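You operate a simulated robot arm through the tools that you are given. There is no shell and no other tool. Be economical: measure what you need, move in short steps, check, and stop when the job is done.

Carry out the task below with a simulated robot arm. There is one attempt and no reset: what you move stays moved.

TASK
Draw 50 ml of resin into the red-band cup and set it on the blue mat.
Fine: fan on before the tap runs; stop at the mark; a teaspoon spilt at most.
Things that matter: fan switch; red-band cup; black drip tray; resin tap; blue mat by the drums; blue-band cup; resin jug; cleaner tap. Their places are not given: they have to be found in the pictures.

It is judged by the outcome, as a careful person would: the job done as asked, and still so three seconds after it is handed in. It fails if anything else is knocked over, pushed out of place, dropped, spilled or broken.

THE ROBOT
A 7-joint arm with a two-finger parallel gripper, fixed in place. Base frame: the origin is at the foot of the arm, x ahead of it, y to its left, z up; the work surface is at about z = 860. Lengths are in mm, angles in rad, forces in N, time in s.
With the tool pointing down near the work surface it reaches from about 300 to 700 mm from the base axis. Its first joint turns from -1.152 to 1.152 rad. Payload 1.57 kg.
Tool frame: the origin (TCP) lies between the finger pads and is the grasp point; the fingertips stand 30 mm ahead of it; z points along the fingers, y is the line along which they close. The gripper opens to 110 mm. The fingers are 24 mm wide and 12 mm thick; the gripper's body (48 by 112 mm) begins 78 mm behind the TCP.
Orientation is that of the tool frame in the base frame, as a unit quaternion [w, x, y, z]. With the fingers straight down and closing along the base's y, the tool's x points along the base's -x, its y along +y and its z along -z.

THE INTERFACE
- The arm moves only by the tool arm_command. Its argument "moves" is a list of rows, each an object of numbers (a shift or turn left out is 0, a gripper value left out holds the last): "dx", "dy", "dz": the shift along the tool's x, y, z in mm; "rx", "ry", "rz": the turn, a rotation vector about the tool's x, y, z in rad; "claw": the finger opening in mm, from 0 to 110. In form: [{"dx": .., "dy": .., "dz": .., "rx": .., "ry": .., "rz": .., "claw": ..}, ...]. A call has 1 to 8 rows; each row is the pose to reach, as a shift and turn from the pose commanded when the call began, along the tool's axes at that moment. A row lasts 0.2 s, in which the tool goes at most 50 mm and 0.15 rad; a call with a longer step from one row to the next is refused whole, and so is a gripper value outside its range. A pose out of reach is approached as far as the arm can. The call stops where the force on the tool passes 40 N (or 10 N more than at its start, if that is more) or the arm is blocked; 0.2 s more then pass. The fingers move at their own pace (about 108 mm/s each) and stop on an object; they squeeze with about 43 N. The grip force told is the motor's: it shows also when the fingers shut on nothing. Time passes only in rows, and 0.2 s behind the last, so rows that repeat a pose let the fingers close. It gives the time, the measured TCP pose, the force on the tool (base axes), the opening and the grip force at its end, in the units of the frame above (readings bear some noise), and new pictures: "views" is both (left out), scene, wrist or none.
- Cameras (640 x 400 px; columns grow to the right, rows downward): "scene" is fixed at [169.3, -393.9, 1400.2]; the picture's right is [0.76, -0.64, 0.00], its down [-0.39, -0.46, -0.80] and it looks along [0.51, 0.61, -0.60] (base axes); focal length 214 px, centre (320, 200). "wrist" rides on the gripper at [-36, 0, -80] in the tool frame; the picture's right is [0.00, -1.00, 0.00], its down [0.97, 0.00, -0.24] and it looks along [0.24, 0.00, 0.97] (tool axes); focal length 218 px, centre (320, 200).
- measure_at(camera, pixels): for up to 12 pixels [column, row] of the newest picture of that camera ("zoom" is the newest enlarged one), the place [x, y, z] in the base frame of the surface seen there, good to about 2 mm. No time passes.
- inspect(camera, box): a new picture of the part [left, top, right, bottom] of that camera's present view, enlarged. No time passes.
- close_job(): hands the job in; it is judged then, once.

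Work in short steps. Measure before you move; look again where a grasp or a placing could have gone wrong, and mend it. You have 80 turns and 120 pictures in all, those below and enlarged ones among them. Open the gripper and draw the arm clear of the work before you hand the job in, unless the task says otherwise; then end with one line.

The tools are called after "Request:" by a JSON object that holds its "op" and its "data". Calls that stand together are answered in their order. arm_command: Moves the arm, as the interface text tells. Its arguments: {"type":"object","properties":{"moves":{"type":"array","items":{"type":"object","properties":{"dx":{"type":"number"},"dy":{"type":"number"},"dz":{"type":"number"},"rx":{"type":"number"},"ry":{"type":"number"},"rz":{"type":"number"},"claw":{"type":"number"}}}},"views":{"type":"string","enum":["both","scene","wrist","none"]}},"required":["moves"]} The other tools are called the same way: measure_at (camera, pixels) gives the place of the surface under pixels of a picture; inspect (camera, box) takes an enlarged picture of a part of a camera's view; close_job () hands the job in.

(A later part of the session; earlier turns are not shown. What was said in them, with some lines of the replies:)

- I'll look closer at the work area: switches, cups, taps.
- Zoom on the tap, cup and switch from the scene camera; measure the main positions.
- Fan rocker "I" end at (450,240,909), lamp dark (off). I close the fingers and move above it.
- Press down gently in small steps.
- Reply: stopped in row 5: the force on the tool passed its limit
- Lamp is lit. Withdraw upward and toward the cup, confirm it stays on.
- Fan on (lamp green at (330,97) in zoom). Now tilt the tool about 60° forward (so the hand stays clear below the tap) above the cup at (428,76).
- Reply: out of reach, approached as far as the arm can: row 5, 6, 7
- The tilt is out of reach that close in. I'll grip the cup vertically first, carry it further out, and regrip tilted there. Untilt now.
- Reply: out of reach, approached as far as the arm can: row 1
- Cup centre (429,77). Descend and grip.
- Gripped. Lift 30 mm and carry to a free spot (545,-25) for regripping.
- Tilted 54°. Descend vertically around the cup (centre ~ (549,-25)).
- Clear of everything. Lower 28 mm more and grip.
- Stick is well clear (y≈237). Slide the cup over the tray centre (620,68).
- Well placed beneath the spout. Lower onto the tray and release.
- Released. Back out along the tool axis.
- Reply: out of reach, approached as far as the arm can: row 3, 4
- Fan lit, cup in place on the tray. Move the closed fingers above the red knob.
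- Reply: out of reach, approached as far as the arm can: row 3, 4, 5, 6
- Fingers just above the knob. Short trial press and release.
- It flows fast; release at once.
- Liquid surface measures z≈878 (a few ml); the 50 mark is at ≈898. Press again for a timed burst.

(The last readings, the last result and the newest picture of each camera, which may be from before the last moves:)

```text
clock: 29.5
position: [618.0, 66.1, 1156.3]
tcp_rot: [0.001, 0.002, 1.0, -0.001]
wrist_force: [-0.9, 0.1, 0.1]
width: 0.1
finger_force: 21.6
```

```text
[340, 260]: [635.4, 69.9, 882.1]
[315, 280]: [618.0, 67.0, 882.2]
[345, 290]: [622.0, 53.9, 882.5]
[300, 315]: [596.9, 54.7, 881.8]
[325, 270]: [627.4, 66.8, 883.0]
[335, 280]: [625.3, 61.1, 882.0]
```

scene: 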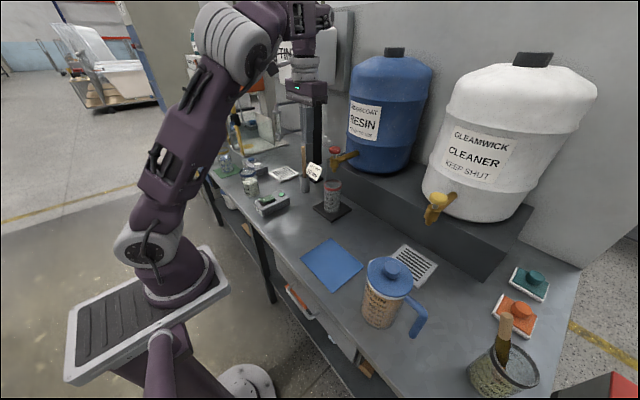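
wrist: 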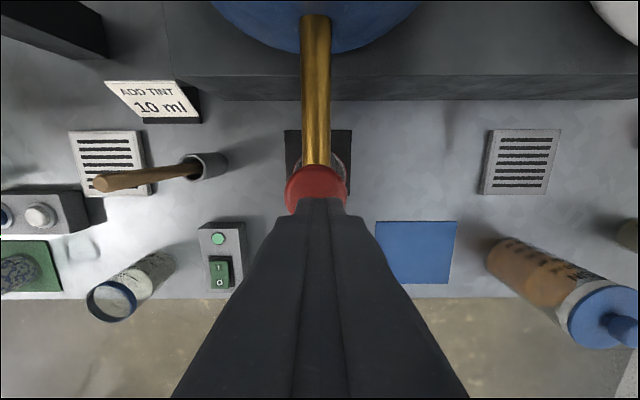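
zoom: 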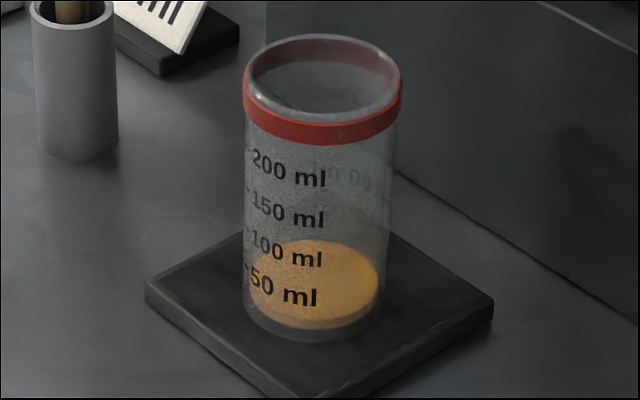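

Rise 4.1 mm (≈10 ml) per 0.8 s burst. Continue with a 1.4 s burst.

Request:
{"op": "arm_command", "data": {"moves": [{"dz": 14, "claw": 0}, {"dz": 14, "claw": 0}, {"dz": 14, "claw": 0}, {"dz": 14, "claw": 0}, {"dz": 14, "claw": 0}, {"dz": 14, "claw": 0}, {"dz": 14, "claw": 0}, {"dz": 0, "claw": 0}], "views": "none"}}

Request:
{"op": "inspect", "data": {"camera": "scene", "box": [315, 175, 350, 220]}}

Request:
{"op": "measure_at", "data": {"camera": "zoom", "pixels": [[340, 250], [335, 265], [345, 280], [300, 305], [335, 275], [350, 270], [252, 280], [262, 283], [283, 295], [295, 296], [312, 298], [253, 238]]}}

```text
clock: 31.3
position: [618.2, 65.9, 1156.9]
tcp_rot: [0.001, 0.002, 1.0, -0.001]
wrist_force: [-0.5, 0.3, 0.2]
width: 0.1
finger_force: 20.9
```

```text
8.89 times, centred on (332, 198) of scene
```

zoom: 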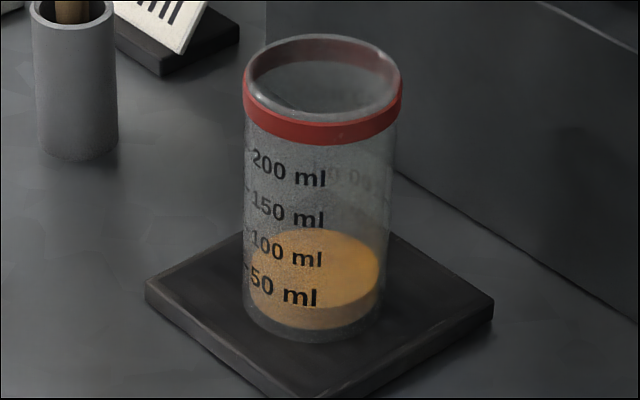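

```text
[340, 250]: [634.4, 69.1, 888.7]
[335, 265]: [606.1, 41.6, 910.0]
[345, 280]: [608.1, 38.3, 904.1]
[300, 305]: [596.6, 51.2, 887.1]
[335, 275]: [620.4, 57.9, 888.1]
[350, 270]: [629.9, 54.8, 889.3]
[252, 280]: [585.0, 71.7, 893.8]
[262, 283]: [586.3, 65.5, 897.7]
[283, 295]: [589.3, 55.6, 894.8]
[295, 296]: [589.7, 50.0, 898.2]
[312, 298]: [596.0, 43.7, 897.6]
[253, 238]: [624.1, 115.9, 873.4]
```

Request:
{"op": "arm_command", "data": {"moves": [{"dz": 14, "claw": 0}, {"dz": 14, "claw": 0}, {"dz": 14, "claw": 0}, {"dz": 14, "claw": 0}, {"dz": 14, "claw": 0}, {"dz": 14, "claw": 0}, {"dz": 0, "claw": 0}], "views": "none"}}

Request:
{"op": "inspect", "data": {"camera": "scene", "box": [322, 192, 346, 218]}}

Request:
{"op": "measure_at", "data": {"camera": "zoom", "pixels": [[340, 180], [360, 160], [300, 155], [380, 180], [370, 140], [350, 145], [330, 210], [390, 160], [360, 190], [310, 140], [375, 165], [345, 165]]}}

```text
clock: 32.9
position: [617.2, 66.0, 1156.3]
tcp_rot: [0.0, 0.002, 1.0, 0.0]
wrist_force: [-0.3, 1.1, -0.3]
width: 0.1
finger_force: 20.8
```

```text
15.38 times, centred on (334, 205) of scene
```

zoom: 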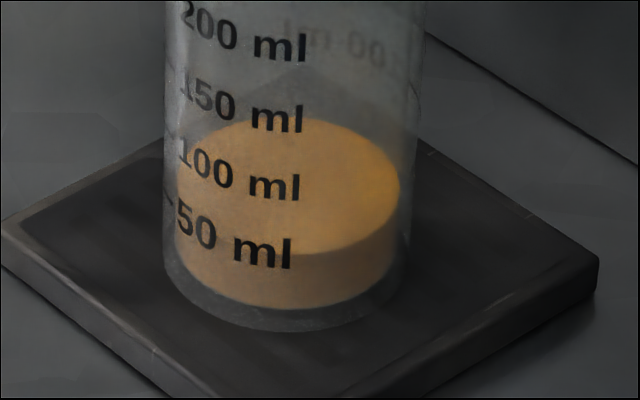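

```text
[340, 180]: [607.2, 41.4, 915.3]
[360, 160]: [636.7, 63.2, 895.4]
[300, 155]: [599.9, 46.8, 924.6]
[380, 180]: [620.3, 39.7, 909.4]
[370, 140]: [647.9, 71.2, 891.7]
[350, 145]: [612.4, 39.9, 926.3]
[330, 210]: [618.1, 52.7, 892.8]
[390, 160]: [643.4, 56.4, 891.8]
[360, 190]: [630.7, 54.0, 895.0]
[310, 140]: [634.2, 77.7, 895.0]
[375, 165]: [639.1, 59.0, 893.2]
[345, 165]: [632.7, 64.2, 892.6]
```

Estimate ≈ 42–44 ml. A 0.4 s burst, then check.

Request:
{"op": "arm_command", "data": {"moves": [{"dz": 14, "claw": 0}, {"dz": 14, "claw": 0}, {"dz": 0, "claw": 0}], "views": "none"}}

Request:
{"op": "inspect", "data": {"camera": "scene", "box": [322, 192, 346, 218]}}

Request:
{"op": "measure_at", "data": {"camera": "zoom", "pixels": [[340, 180], [360, 160], [350, 170], [350, 180], [370, 140], [350, 135], [330, 210], [390, 160], [360, 190], [310, 140], [375, 165], [345, 165]]}}

```text
clock: 33.7
position: [617.7, 66.0, 1155.8]
tcp_rot: [0.001, 0.001, 1.0, -0.001]
wrist_force: [-0.8, 0.4, -0.9]
width: 0.0
finger_force: 21.5
```

```text
15.38 times, centred on (334, 205) of scene
```

zoom: 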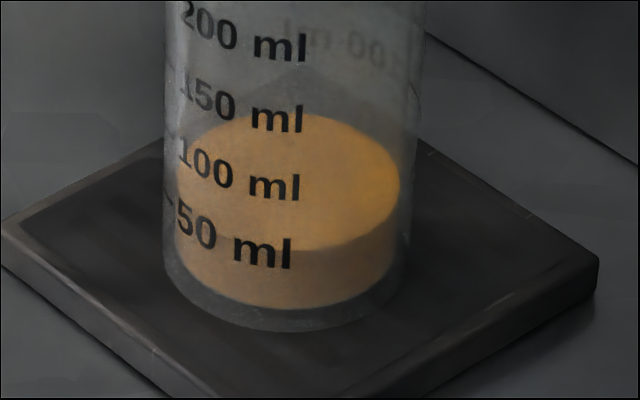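

```text
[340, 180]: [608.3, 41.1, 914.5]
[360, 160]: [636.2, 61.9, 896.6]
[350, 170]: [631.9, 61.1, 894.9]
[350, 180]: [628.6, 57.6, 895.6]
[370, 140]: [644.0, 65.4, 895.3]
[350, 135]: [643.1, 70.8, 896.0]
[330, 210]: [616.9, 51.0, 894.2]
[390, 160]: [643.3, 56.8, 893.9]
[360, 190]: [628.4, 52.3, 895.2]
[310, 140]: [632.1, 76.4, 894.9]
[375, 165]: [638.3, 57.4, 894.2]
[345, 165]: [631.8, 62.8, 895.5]
```

Level ≈895, about 1.3 mm under the mark (≈47 ml). One short burst more.

Request:
{"op": "arm_command", "data": {"moves": [{"dz": 9, "claw": 0}, {"dz": 14, "claw": 0}, {"dz": 0, "claw": 0}], "views": "none"}}

Request:
{"op": "inspect", "data": {"camera": "scene", "box": [322, 192, 346, 218]}}

Request:
{"op": "measure_at", "data": {"camera": "zoom", "pixels": [[360, 160], [350, 170], [350, 180], [370, 140], [350, 135], [330, 210], [390, 160], [360, 190], [310, 140], [375, 165], [345, 165], [340, 210]]}}

```text
clock: 34.5
position: [617.5, 66.3, 1155.5]
tcp_rot: [0.001, 0.002, 1.0, -0.001]
wrist_force: [0.4, 0.0, -0.2]
width: 0.2
finger_force: 21.0
```

```text
15.38 times, centred on (334, 205) of scene
```

zoom: 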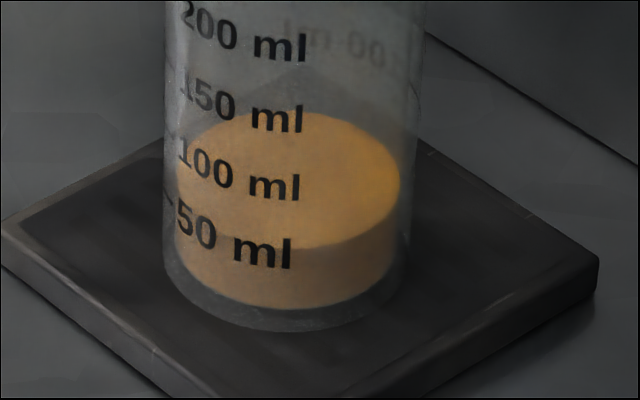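

```text
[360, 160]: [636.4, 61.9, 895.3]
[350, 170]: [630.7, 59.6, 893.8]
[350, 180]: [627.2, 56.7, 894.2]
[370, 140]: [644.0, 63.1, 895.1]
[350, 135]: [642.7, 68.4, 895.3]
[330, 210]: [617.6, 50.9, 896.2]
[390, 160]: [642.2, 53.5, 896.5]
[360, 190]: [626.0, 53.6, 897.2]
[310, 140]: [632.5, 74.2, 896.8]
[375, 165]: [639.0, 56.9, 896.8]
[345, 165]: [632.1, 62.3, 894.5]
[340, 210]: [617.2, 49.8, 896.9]
```

Now ≈49–50 ml by geometry. Withdraw from the tap and look from the front with the wrist camera to verify.

Request:
{"op": "arm_command", "data": {"moves": [{"dz": -15, "claw": 0}, {"dx": 40, "dz": -10, "claw": 0}, {"dx": 80, "dz": 0, "claw": 0}, {"dx": 112, "dz": 20, "claw": 20}, {"dx": 112, "dz": 60, "claw": 60}, {"dx": 112, "dz": 95, "claw": 100}, {"dx": 112, "dz": 95, "claw": 100}], "views": "none"}}

Request:
{"op": "arm_command", "data": {"moves": [{"dx": 0, "ry": -0.14}, {"dx": 0, "ry": -0.28}, {"dx": -5, "dz": 10, "ry": -0.42}, {"dx": -10, "dz": 25, "ry": -0.56}, {"dx": -15, "dz": 40, "ry": -0.7}, {"dx": -20, "dz": 55, "ry": -0.84}, {"dx": -25, "dz": 66, "ry": -0.94}, {"dx": -25, "dz": 66, "ry": -0.94}], "views": "wrist"}}

```text
clock: 36.1
position: [505.6, 67.1, 1060.0]
tcp_rot: [0.001, 0.002, 1.0, -0.001]
wrist_force: [0.2, -0.9, -0.8]
width: 100.0
finger_force: 0.2
out of reach, approached as far as the arm can: row 1
```

```text
clock: 37.9
position: [531.9, 66.3, 994.3]
tcp_rot: [0.454, 0.0, 0.891, -0.001]
wrist_force: [-0.7, 0.1, -0.2]
width: 100.0
finger_force: 0.1
```

wrist: 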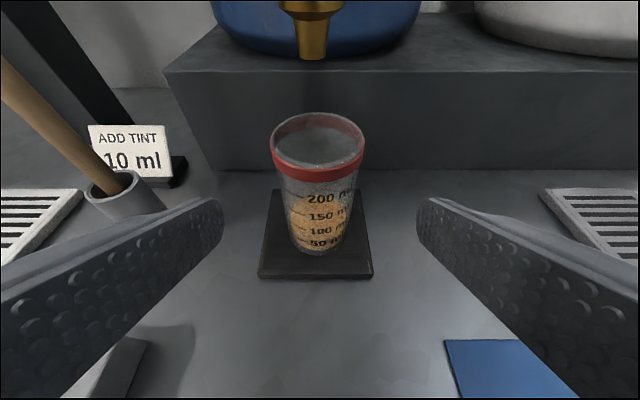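

Request:
{"op": "inspect", "data": {"camera": "wrist", "box": [280, 185, 350, 260]}}

Request:
{"op": "measure_at", "data": {"camera": "wrist", "pixels": [[270, 148], [364, 150], [317, 113], [317, 235]]}}

```text
5.33 times, centred on (315, 222) of wrist
```

zoom: 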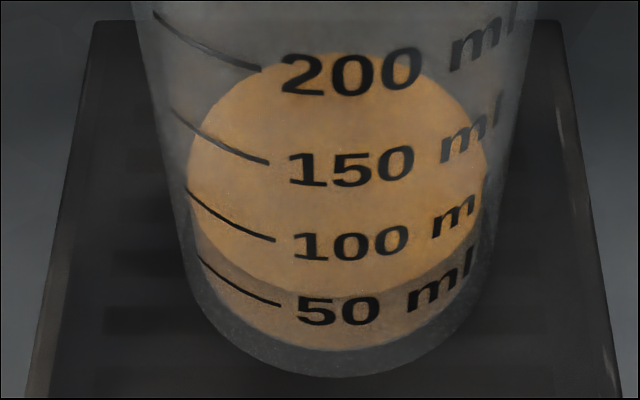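

```text
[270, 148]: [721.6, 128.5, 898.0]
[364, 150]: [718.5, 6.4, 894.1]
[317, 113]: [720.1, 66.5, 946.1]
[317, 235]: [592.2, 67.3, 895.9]
```

Request:
{"op": "inspect", "data": {"camera": "wrist", "box": [295, 225, 335, 260]}}

```text
11.43 times, centred on (315, 242) of wrist
```

zoom: 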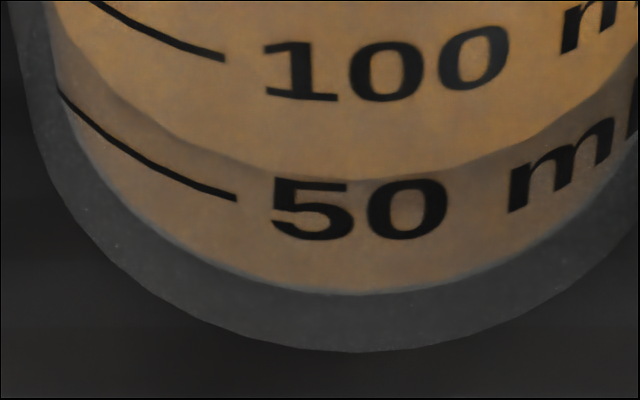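

Close look: level ≈0.9 mm below the 50 tick (≈48 ml). I'll return for one more tiny burst.

Request:
{"op": "arm_command", "data": {"moves": [{"dx": -10, "dz": -16, "ry": 0.1}, {"dx": -20, "dz": -32, "ry": 0.24}, {"dx": -30, "dz": -48, "ry": 0.38}, {"dx": -37.4, "dz": -60.8, "ry": 0.52, "claw": 60}, {"dx": -37.4, "dz": -60.8, "ry": 0.66, "claw": 0}, {"dx": -37.4, "dz": -60.8, "ry": 0.8, "claw": 0}, {"dx": -37.4, "dz": -60.8, "ry": 0.94, "claw": 0}, {"dx": -37.4, "dz": -60.8, "ry": 0.94, "claw": 0}], "views": "none"}}

Request:
{"op": "arm_command", "data": {"moves": [{"dz": -45, "claw": 0}, {"dz": -90, "claw": 0}, {"dz": -110, "claw": 0}, {"dx": -35, "dz": -110, "claw": 0}, {"dx": -70, "dz": -108, "claw": 0}, {"dx": -100, "dz": -106, "claw": 0}, {"dx": -110, "dz": -104, "claw": 0}, {"dx": -111, "dz": -97, "claw": 0}], "views": "none"}}

```text
clock: 39.7
position: [504.2, 66.8, 1061.3]
tcp_rot: [0.0, 0.002, 1.0, -0.001]
wrist_force: [0.7, -0.3, 0.4]
width: 0.0
finger_force: 21.3
out of reach, approached as far as the arm can: row 3
```

```text
clock: 41.5
position: [615.6, 66.5, 1156.3]
tcp_rot: [0.001, 0.001, 1.0, -0.002]
wrist_force: [0.0, -0.9, -0.2]
width: 0.0
finger_force: 21.5
```

Request:
{"op": "arm_command", "data": {"moves": [{"dz": 10.5, "claw": 0}, {"dz": 15.5, "claw": 0}, {"dz": 0, "claw": 0}], "views": "none"}}

Request:
{"op": "inspect", "data": {"camera": "scene", "box": [322, 192, 346, 218]}}

Request:
{"op": "measure_at", "data": {"camera": "zoom", "pixels": [[360, 160], [350, 170], [350, 180], [370, 140], [350, 135], [330, 210], [390, 160], [360, 190], [310, 140], [375, 165], [345, 165], [340, 210]]}}

```text
clock: 42.3
position: [614.9, 66.7, 1157.6]
tcp_rot: [0.0, 0.001, 1.0, -0.001]
wrist_force: [0.3, 0.0, 0.3]
width: 0.0
finger_force: 20.9
```

```text
15.38 times, centred on (334, 205) of scene
```

zoom: 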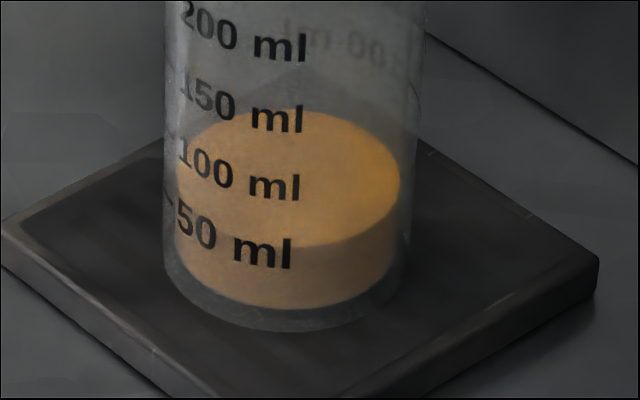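

```text
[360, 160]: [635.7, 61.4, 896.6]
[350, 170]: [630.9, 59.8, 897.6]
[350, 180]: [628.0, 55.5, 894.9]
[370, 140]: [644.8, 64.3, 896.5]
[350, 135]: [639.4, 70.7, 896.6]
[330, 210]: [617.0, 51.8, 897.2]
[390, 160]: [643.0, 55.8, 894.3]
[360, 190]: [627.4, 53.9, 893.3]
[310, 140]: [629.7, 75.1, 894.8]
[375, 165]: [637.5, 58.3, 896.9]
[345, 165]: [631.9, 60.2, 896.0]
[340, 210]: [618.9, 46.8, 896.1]
```

Now ≈49–50 ml. Stop here; withdraw and return to the tilted approach pose.

Request:
{"op": "arm_command", "data": {"moves": [{"dx": 0, "dz": -10, "claw": 0}, {"dx": 40, "dz": -8, "claw": 0}, {"dx": 80, "dz": 0, "claw": 0}, {"dx": 110, "dz": 20, "claw": 20}, {"dx": 110, "dz": 60, "claw": 60}, {"dx": 110, "dz": 97, "claw": 100}, {"dx": 110, "dz": 97, "claw": 100}], "views": "none"}}

Request:
{"op": "arm_command", "data": {"moves": [{"dx": 0, "ry": -0.14}, {"dx": 0, "ry": -0.28}, {"dx": -5, "dz": 10, "ry": -0.42}, {"dx": -10, "dz": 25, "ry": -0.56}, {"dx": -15, "dz": 40, "ry": -0.7}, {"dx": -20, "dz": 55, "ry": -0.84}, {"dx": -25, "dz": 66, "ry": -0.94}, {"dx": -25, "dz": 66, "ry": -0.94}], "views": "none"}}

Request:
{"op": "inspect", "data": {"camera": "wrist", "box": [295, 225, 335, 260]}}

Request:
{"op": "inspect", "data": {"camera": "wrist", "box": [220, 0, 420, 290]}}

```text
clock: 43.9
position: [506.5, 67.4, 1059.5]
tcp_rot: [0.0, 0.002, 1.0, -0.001]
wrist_force: [-0.4, 0.0, 0.2]
width: 99.9
finger_force: 0.0
```

```text
clock: 45.7
position: [529.3, 66.4, 995.3]
tcp_rot: [0.454, 0.0, 0.891, 0.0]
wrist_force: [0.5, 0.2, -0.8]
width: 99.8
finger_force: 0.1
```

```text
11.43 times, centred on (315, 242) of wrist
```

zoom: 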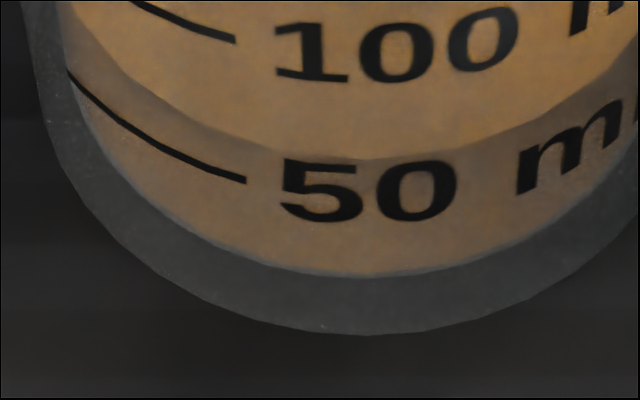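

```text
1.38 times, centred on (320, 145) of wrist
```

zoom: 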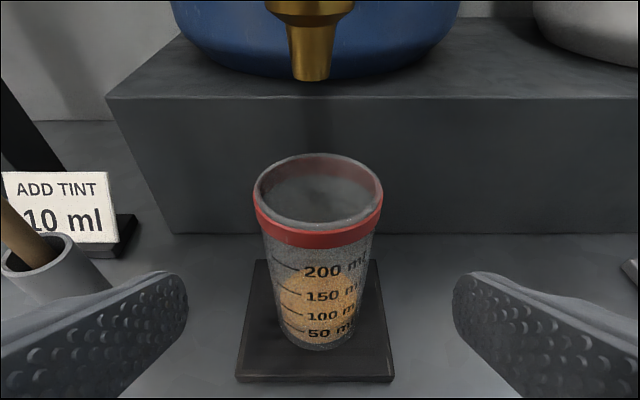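

Level is at the 50 tick (column 118 px vs 114 before ⇒ ~49.5 ml). Advance along the tool axis and regrip the cup.

Request:
{"op": "arm_command", "data": {"moves": [{"dx": 1.5, "dy": 1, "dz": 30}, {"dx": 1.5, "dy": 1, "dz": 65}, {"dx": 1.5, "dy": 1, "dz": 95}, {"dx": 1.5, "dy": 1, "dz": 110.4}, {"dx": 1.5, "dy": 1, "dz": 110.4}, {"dx": 1.5, "dy": 1, "dz": 110.4, "claw": 50}, {"dx": 1.5, "dy": 1, "dz": 110.4, "claw": 50}, {"dx": 1.5, "dy": 1, "dz": 110.4, "claw": 50}], "views": "wrist"}}

```text
clock: 47.5
position: [618.9, 68.0, 928.6]
tcp_rot: [0.454, 0.001, 0.891, -0.002]
wrist_force: [0.9, 0.3, 0.0]
width: 63.3
finger_force: 42.6
```

wrist: 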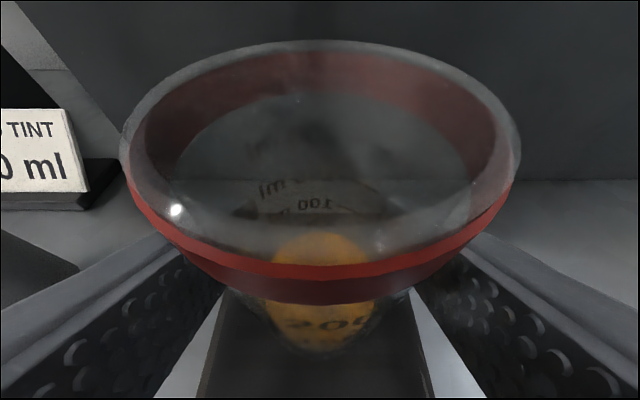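

Gripped. Lift 15 mm and carry gently to (548,-25).

Request:
{"op": "arm_command", "data": {"moves": [{"dx": -6, "dz": -4.4}, {"dx": -12.1, "dz": -8.9}, {"dx": -6.1, "dy": -13, "dz": -17}, {"dx": 4, "dy": -36, "dz": -31}, {"dx": 14, "dy": -58, "dz": -45}, {"dx": 23, "dy": -78, "dz": -57}, {"dx": 29.8, "dy": -93, "dz": -66.3}, {"dx": 29.8, "dy": -93, "dz": -66.3}], "views": "scene"}}

Request:
{"op": "inspect", "data": {"camera": "scene", "box": [290, 160, 390, 250]}}

```text
clock: 49.3
position: [547.7, -25.3, 943.1]
tcp_rot: [0.453, 0.001, 0.892, -0.001]
wrist_force: [-0.3, 0.2, -0.8]
width: 63.5
finger_force: 43.3
```

scene: 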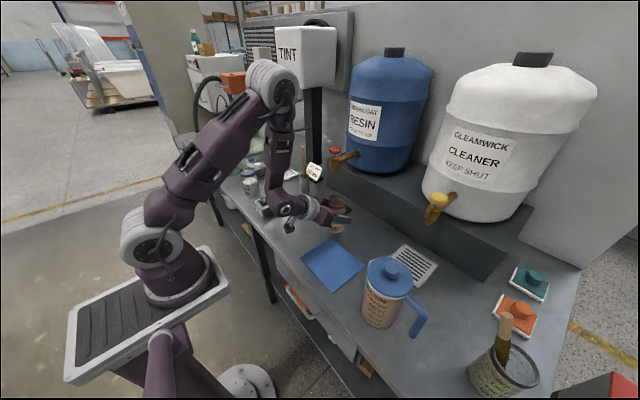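

```text
4.44 times, centred on (340, 205) of scene
```

zoom: 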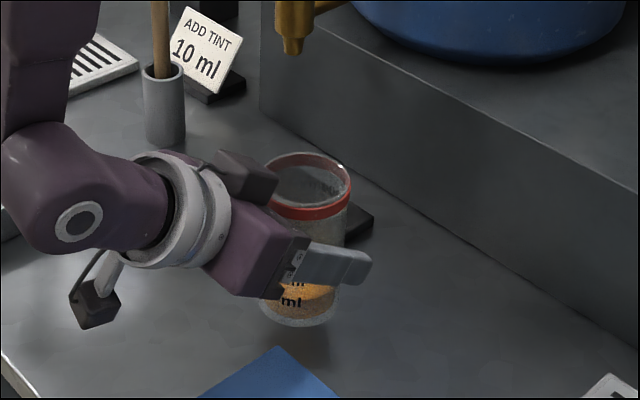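

Lower to the table, release, back out along the tool axis.

Request:
{"op": "arm_command", "data": {"moves": [{"dx": 10, "dz": 7.3}, {"dx": 18, "dz": 13.2}, {"dx": 20.8, "dz": 15.2}, {"dx": 21.2, "dz": 15.5}, {"dx": 21.2, "dz": 15.5, "claw": 100}, {"dx": 21.2, "dz": 15.5, "claw": 100}, {"dx": 21.2, "dz": 15.5, "claw": 100}], "views": "none"}}

Request:
{"op": "inspect", "data": {"camera": "scene", "box": [290, 160, 390, 250]}}

```text
clock: 50.9
position: [547.7, -25.5, 916.9]
tcp_rot: [0.453, 0.001, 0.892, -0.002]
wrist_force: [-0.1, 0.8, -0.9]
width: 99.8
finger_force: 0.1
```

```text
4.44 times, centred on (340, 205) of scene
```

zoom: 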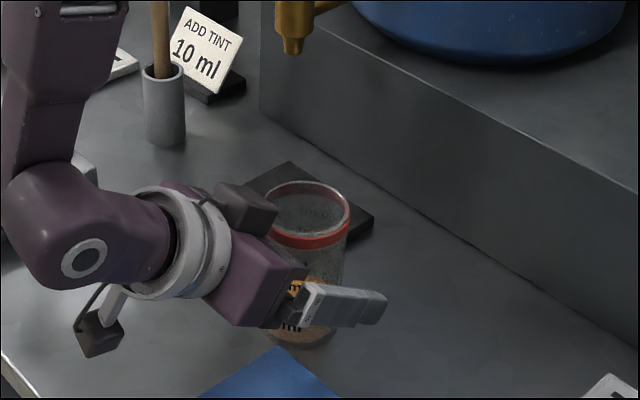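

Request:
{"op": "arm_command", "data": {"moves": [{"dx": -16, "dz": -12}, {"dx": -48, "dz": -35}, {"dx": -80, "dz": -58}, {"dx": -109, "dz": -80}], "views": "none"}}

Request:
{"op": "arm_command", "data": {"moves": [{"ry": 0.14}, {"ry": 0.28}, {"ry": 0.42}, {"ry": 0.56}, {"ry": 0.7}, {"ry": 0.84}, {"ry": 0.94}, {"ry": 0.94}], "views": "both"}}

```text
clock: 51.9
position: [546.2, -25.4, 1053.1]
tcp_rot: [0.453, 0.001, 0.891, -0.002]
wrist_force: [0.4, 0.5, 0.2]
width: 100.0
finger_force: 0.0
```

```text
clock: 53.7
position: [546.3, -24.8, 1052.0]
tcp_rot: [0.0, 0.002, 1.0, -0.001]
wrist_force: [-0.7, 0.4, 0.2]
width: 100.0
finger_force: 0.1
```

scene: 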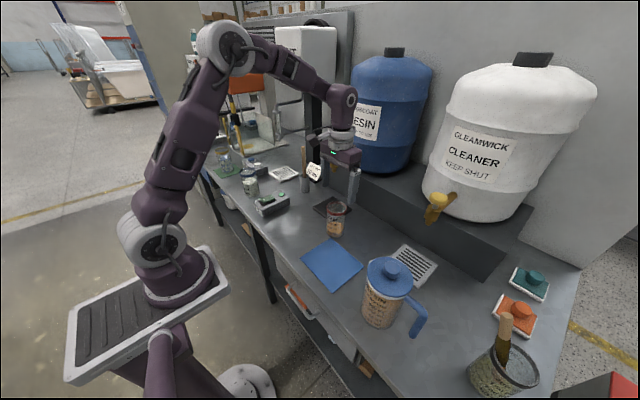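
wrist: 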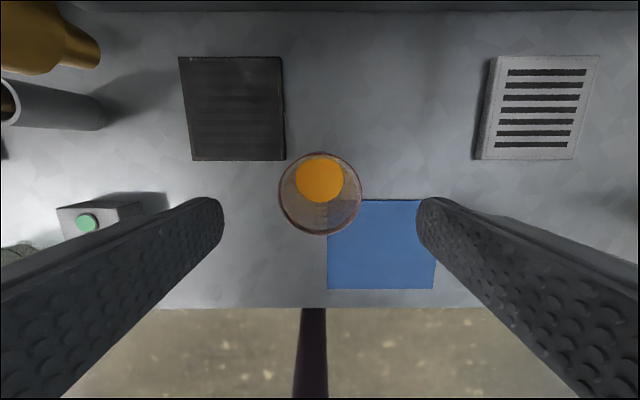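

No spill on tray. Descend vertically and grip.

Request:
{"op": "arm_command", "data": {"moves": [{"dx": 1, "dz": 45}, {"dx": 1, "dz": 90}, {"dx": 1, "dz": 120}, {"dx": 1, "dz": 130}, {"dx": 1, "dz": 130}, {"dx": 1, "dz": 130, "claw": 50}, {"dx": 1, "dz": 130, "claw": 50}, {"dx": 1, "dz": 130, "claw": 50}], "views": "wrist"}}

```text
clock: 55.5
position: [545.9, -26.3, 921.5]
tcp_rot: [0.0, 0.002, 1.0, -0.002]
wrist_force: [-0.3, 0.3, 0.4]
width: 63.7
finger_force: 42.7
```

wrist: 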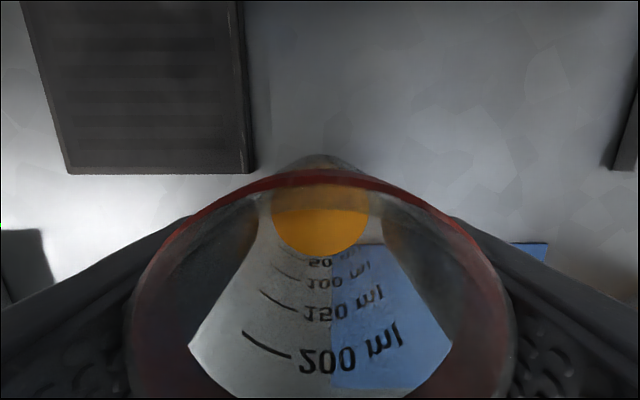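

Lift and carry slowly to the mat (452,-108).

Request:
{"op": "arm_command", "data": {"moves": [{"dz": -12}, {"dz": -25}, {"dx": 12, "dy": -10, "dz": -25}, {"dx": 36, "dy": -31, "dz": -25}, {"dx": 60, "dy": -52, "dz": -25}, {"dx": 82, "dy": -71, "dz": -25}, {"dx": 94, "dy": -82, "dz": -25}, {"dx": 94, "dy": -82, "dz": -25}], "views": "both"}}

```text
clock: 57.3
position: [450.6, -107.8, 947.3]
tcp_rot: [0.001, 0.002, 1.0, -0.001]
wrist_force: [-1.4, 0.2, -0.5]
width: 63.8
finger_force: 42.8
```

scene: 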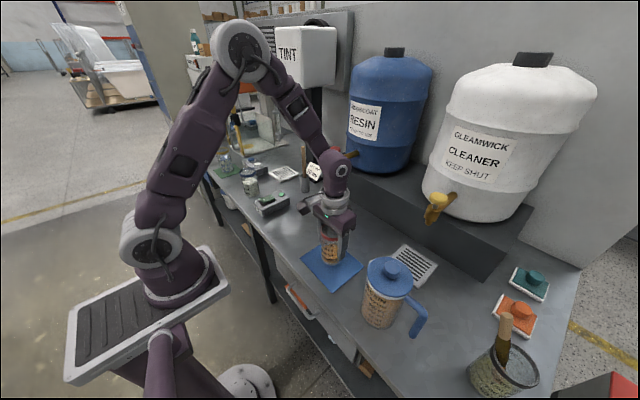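
wrist: 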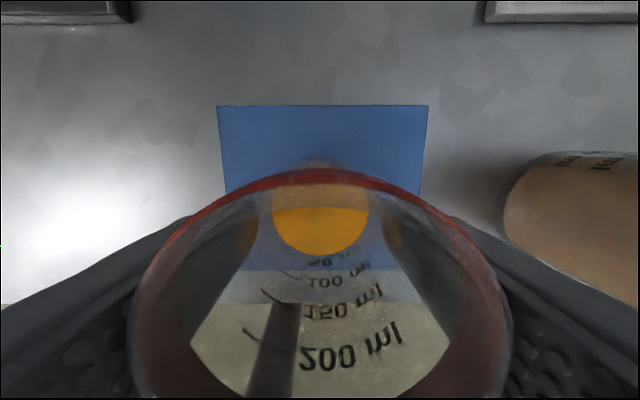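

Request:
{"op": "arm_command", "data": {"moves": [{"dz": 12}, {"dz": 20}, {"dz": 22.5}, {"dz": 22.5}, {"dz": 22.5, "claw": 90}, {"dz": 22.5, "claw": 90}, {"dz": 22.5, "claw": 90}], "views": "none"}}

Request:
{"op": "arm_command", "data": {"moves": [{"dz": -25}, {"dz": -70}, {"dz": -115}, {"dz": -160}, {"dz": -200}, {"dz": -200}], "views": "both"}}

Request:
{"op": "inspect", "data": {"camera": "scene", "box": [250, 140, 410, 300]}}

```text
clock: 58.9
position: [450.6, -106.4, 925.3]
tcp_rot: [0.001, 0.002, 1.0, -0.001]
wrist_force: [-0.7, -0.2, 0.0]
width: 90.0
finger_force: 0.0
```

```text
clock: 60.3
position: [451.3, -107.3, 1126.0]
tcp_rot: [0.001, 0.002, 1.0, 0.0]
wrist_force: [0.2, 0.9, 0.2]
width: 90.0
finger_force: 0.0
```

scene: 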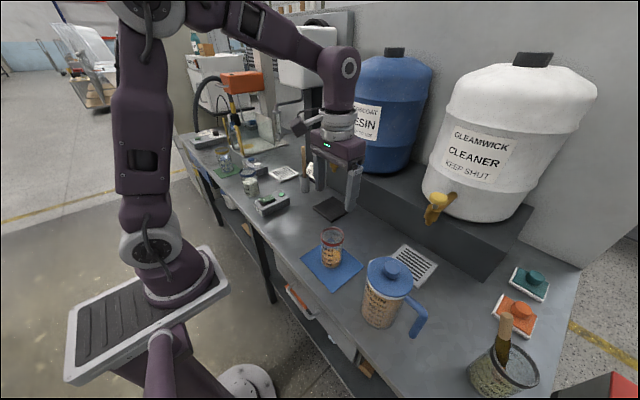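
wrist: 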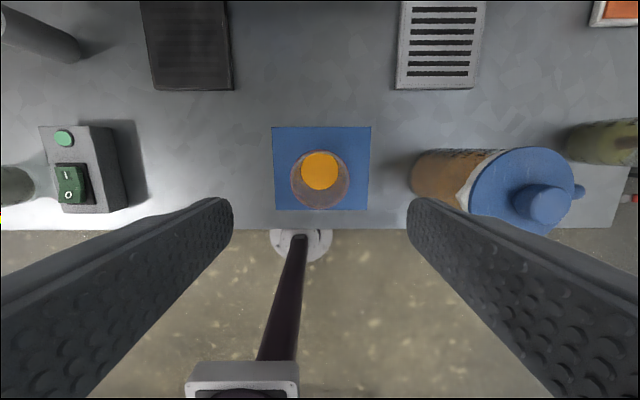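

```text
2.50 times, centred on (330, 220) of scene
```

zoom: 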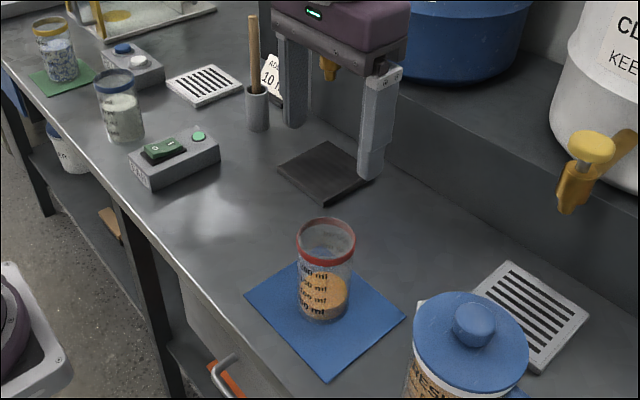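

The cup stands upright on the mat, the fan is on, the tap is shut, the tray is clean, and the arm is clear. Handing in.

Request:
{"op": "close_job", "data": {}}

```text
The job is handed in.
```

The red-band cup is on the blue mat with about 50 ml of resin in it (49.5 ml by my estimate); the fan was switched on before the tap ran, and no spill is visible.
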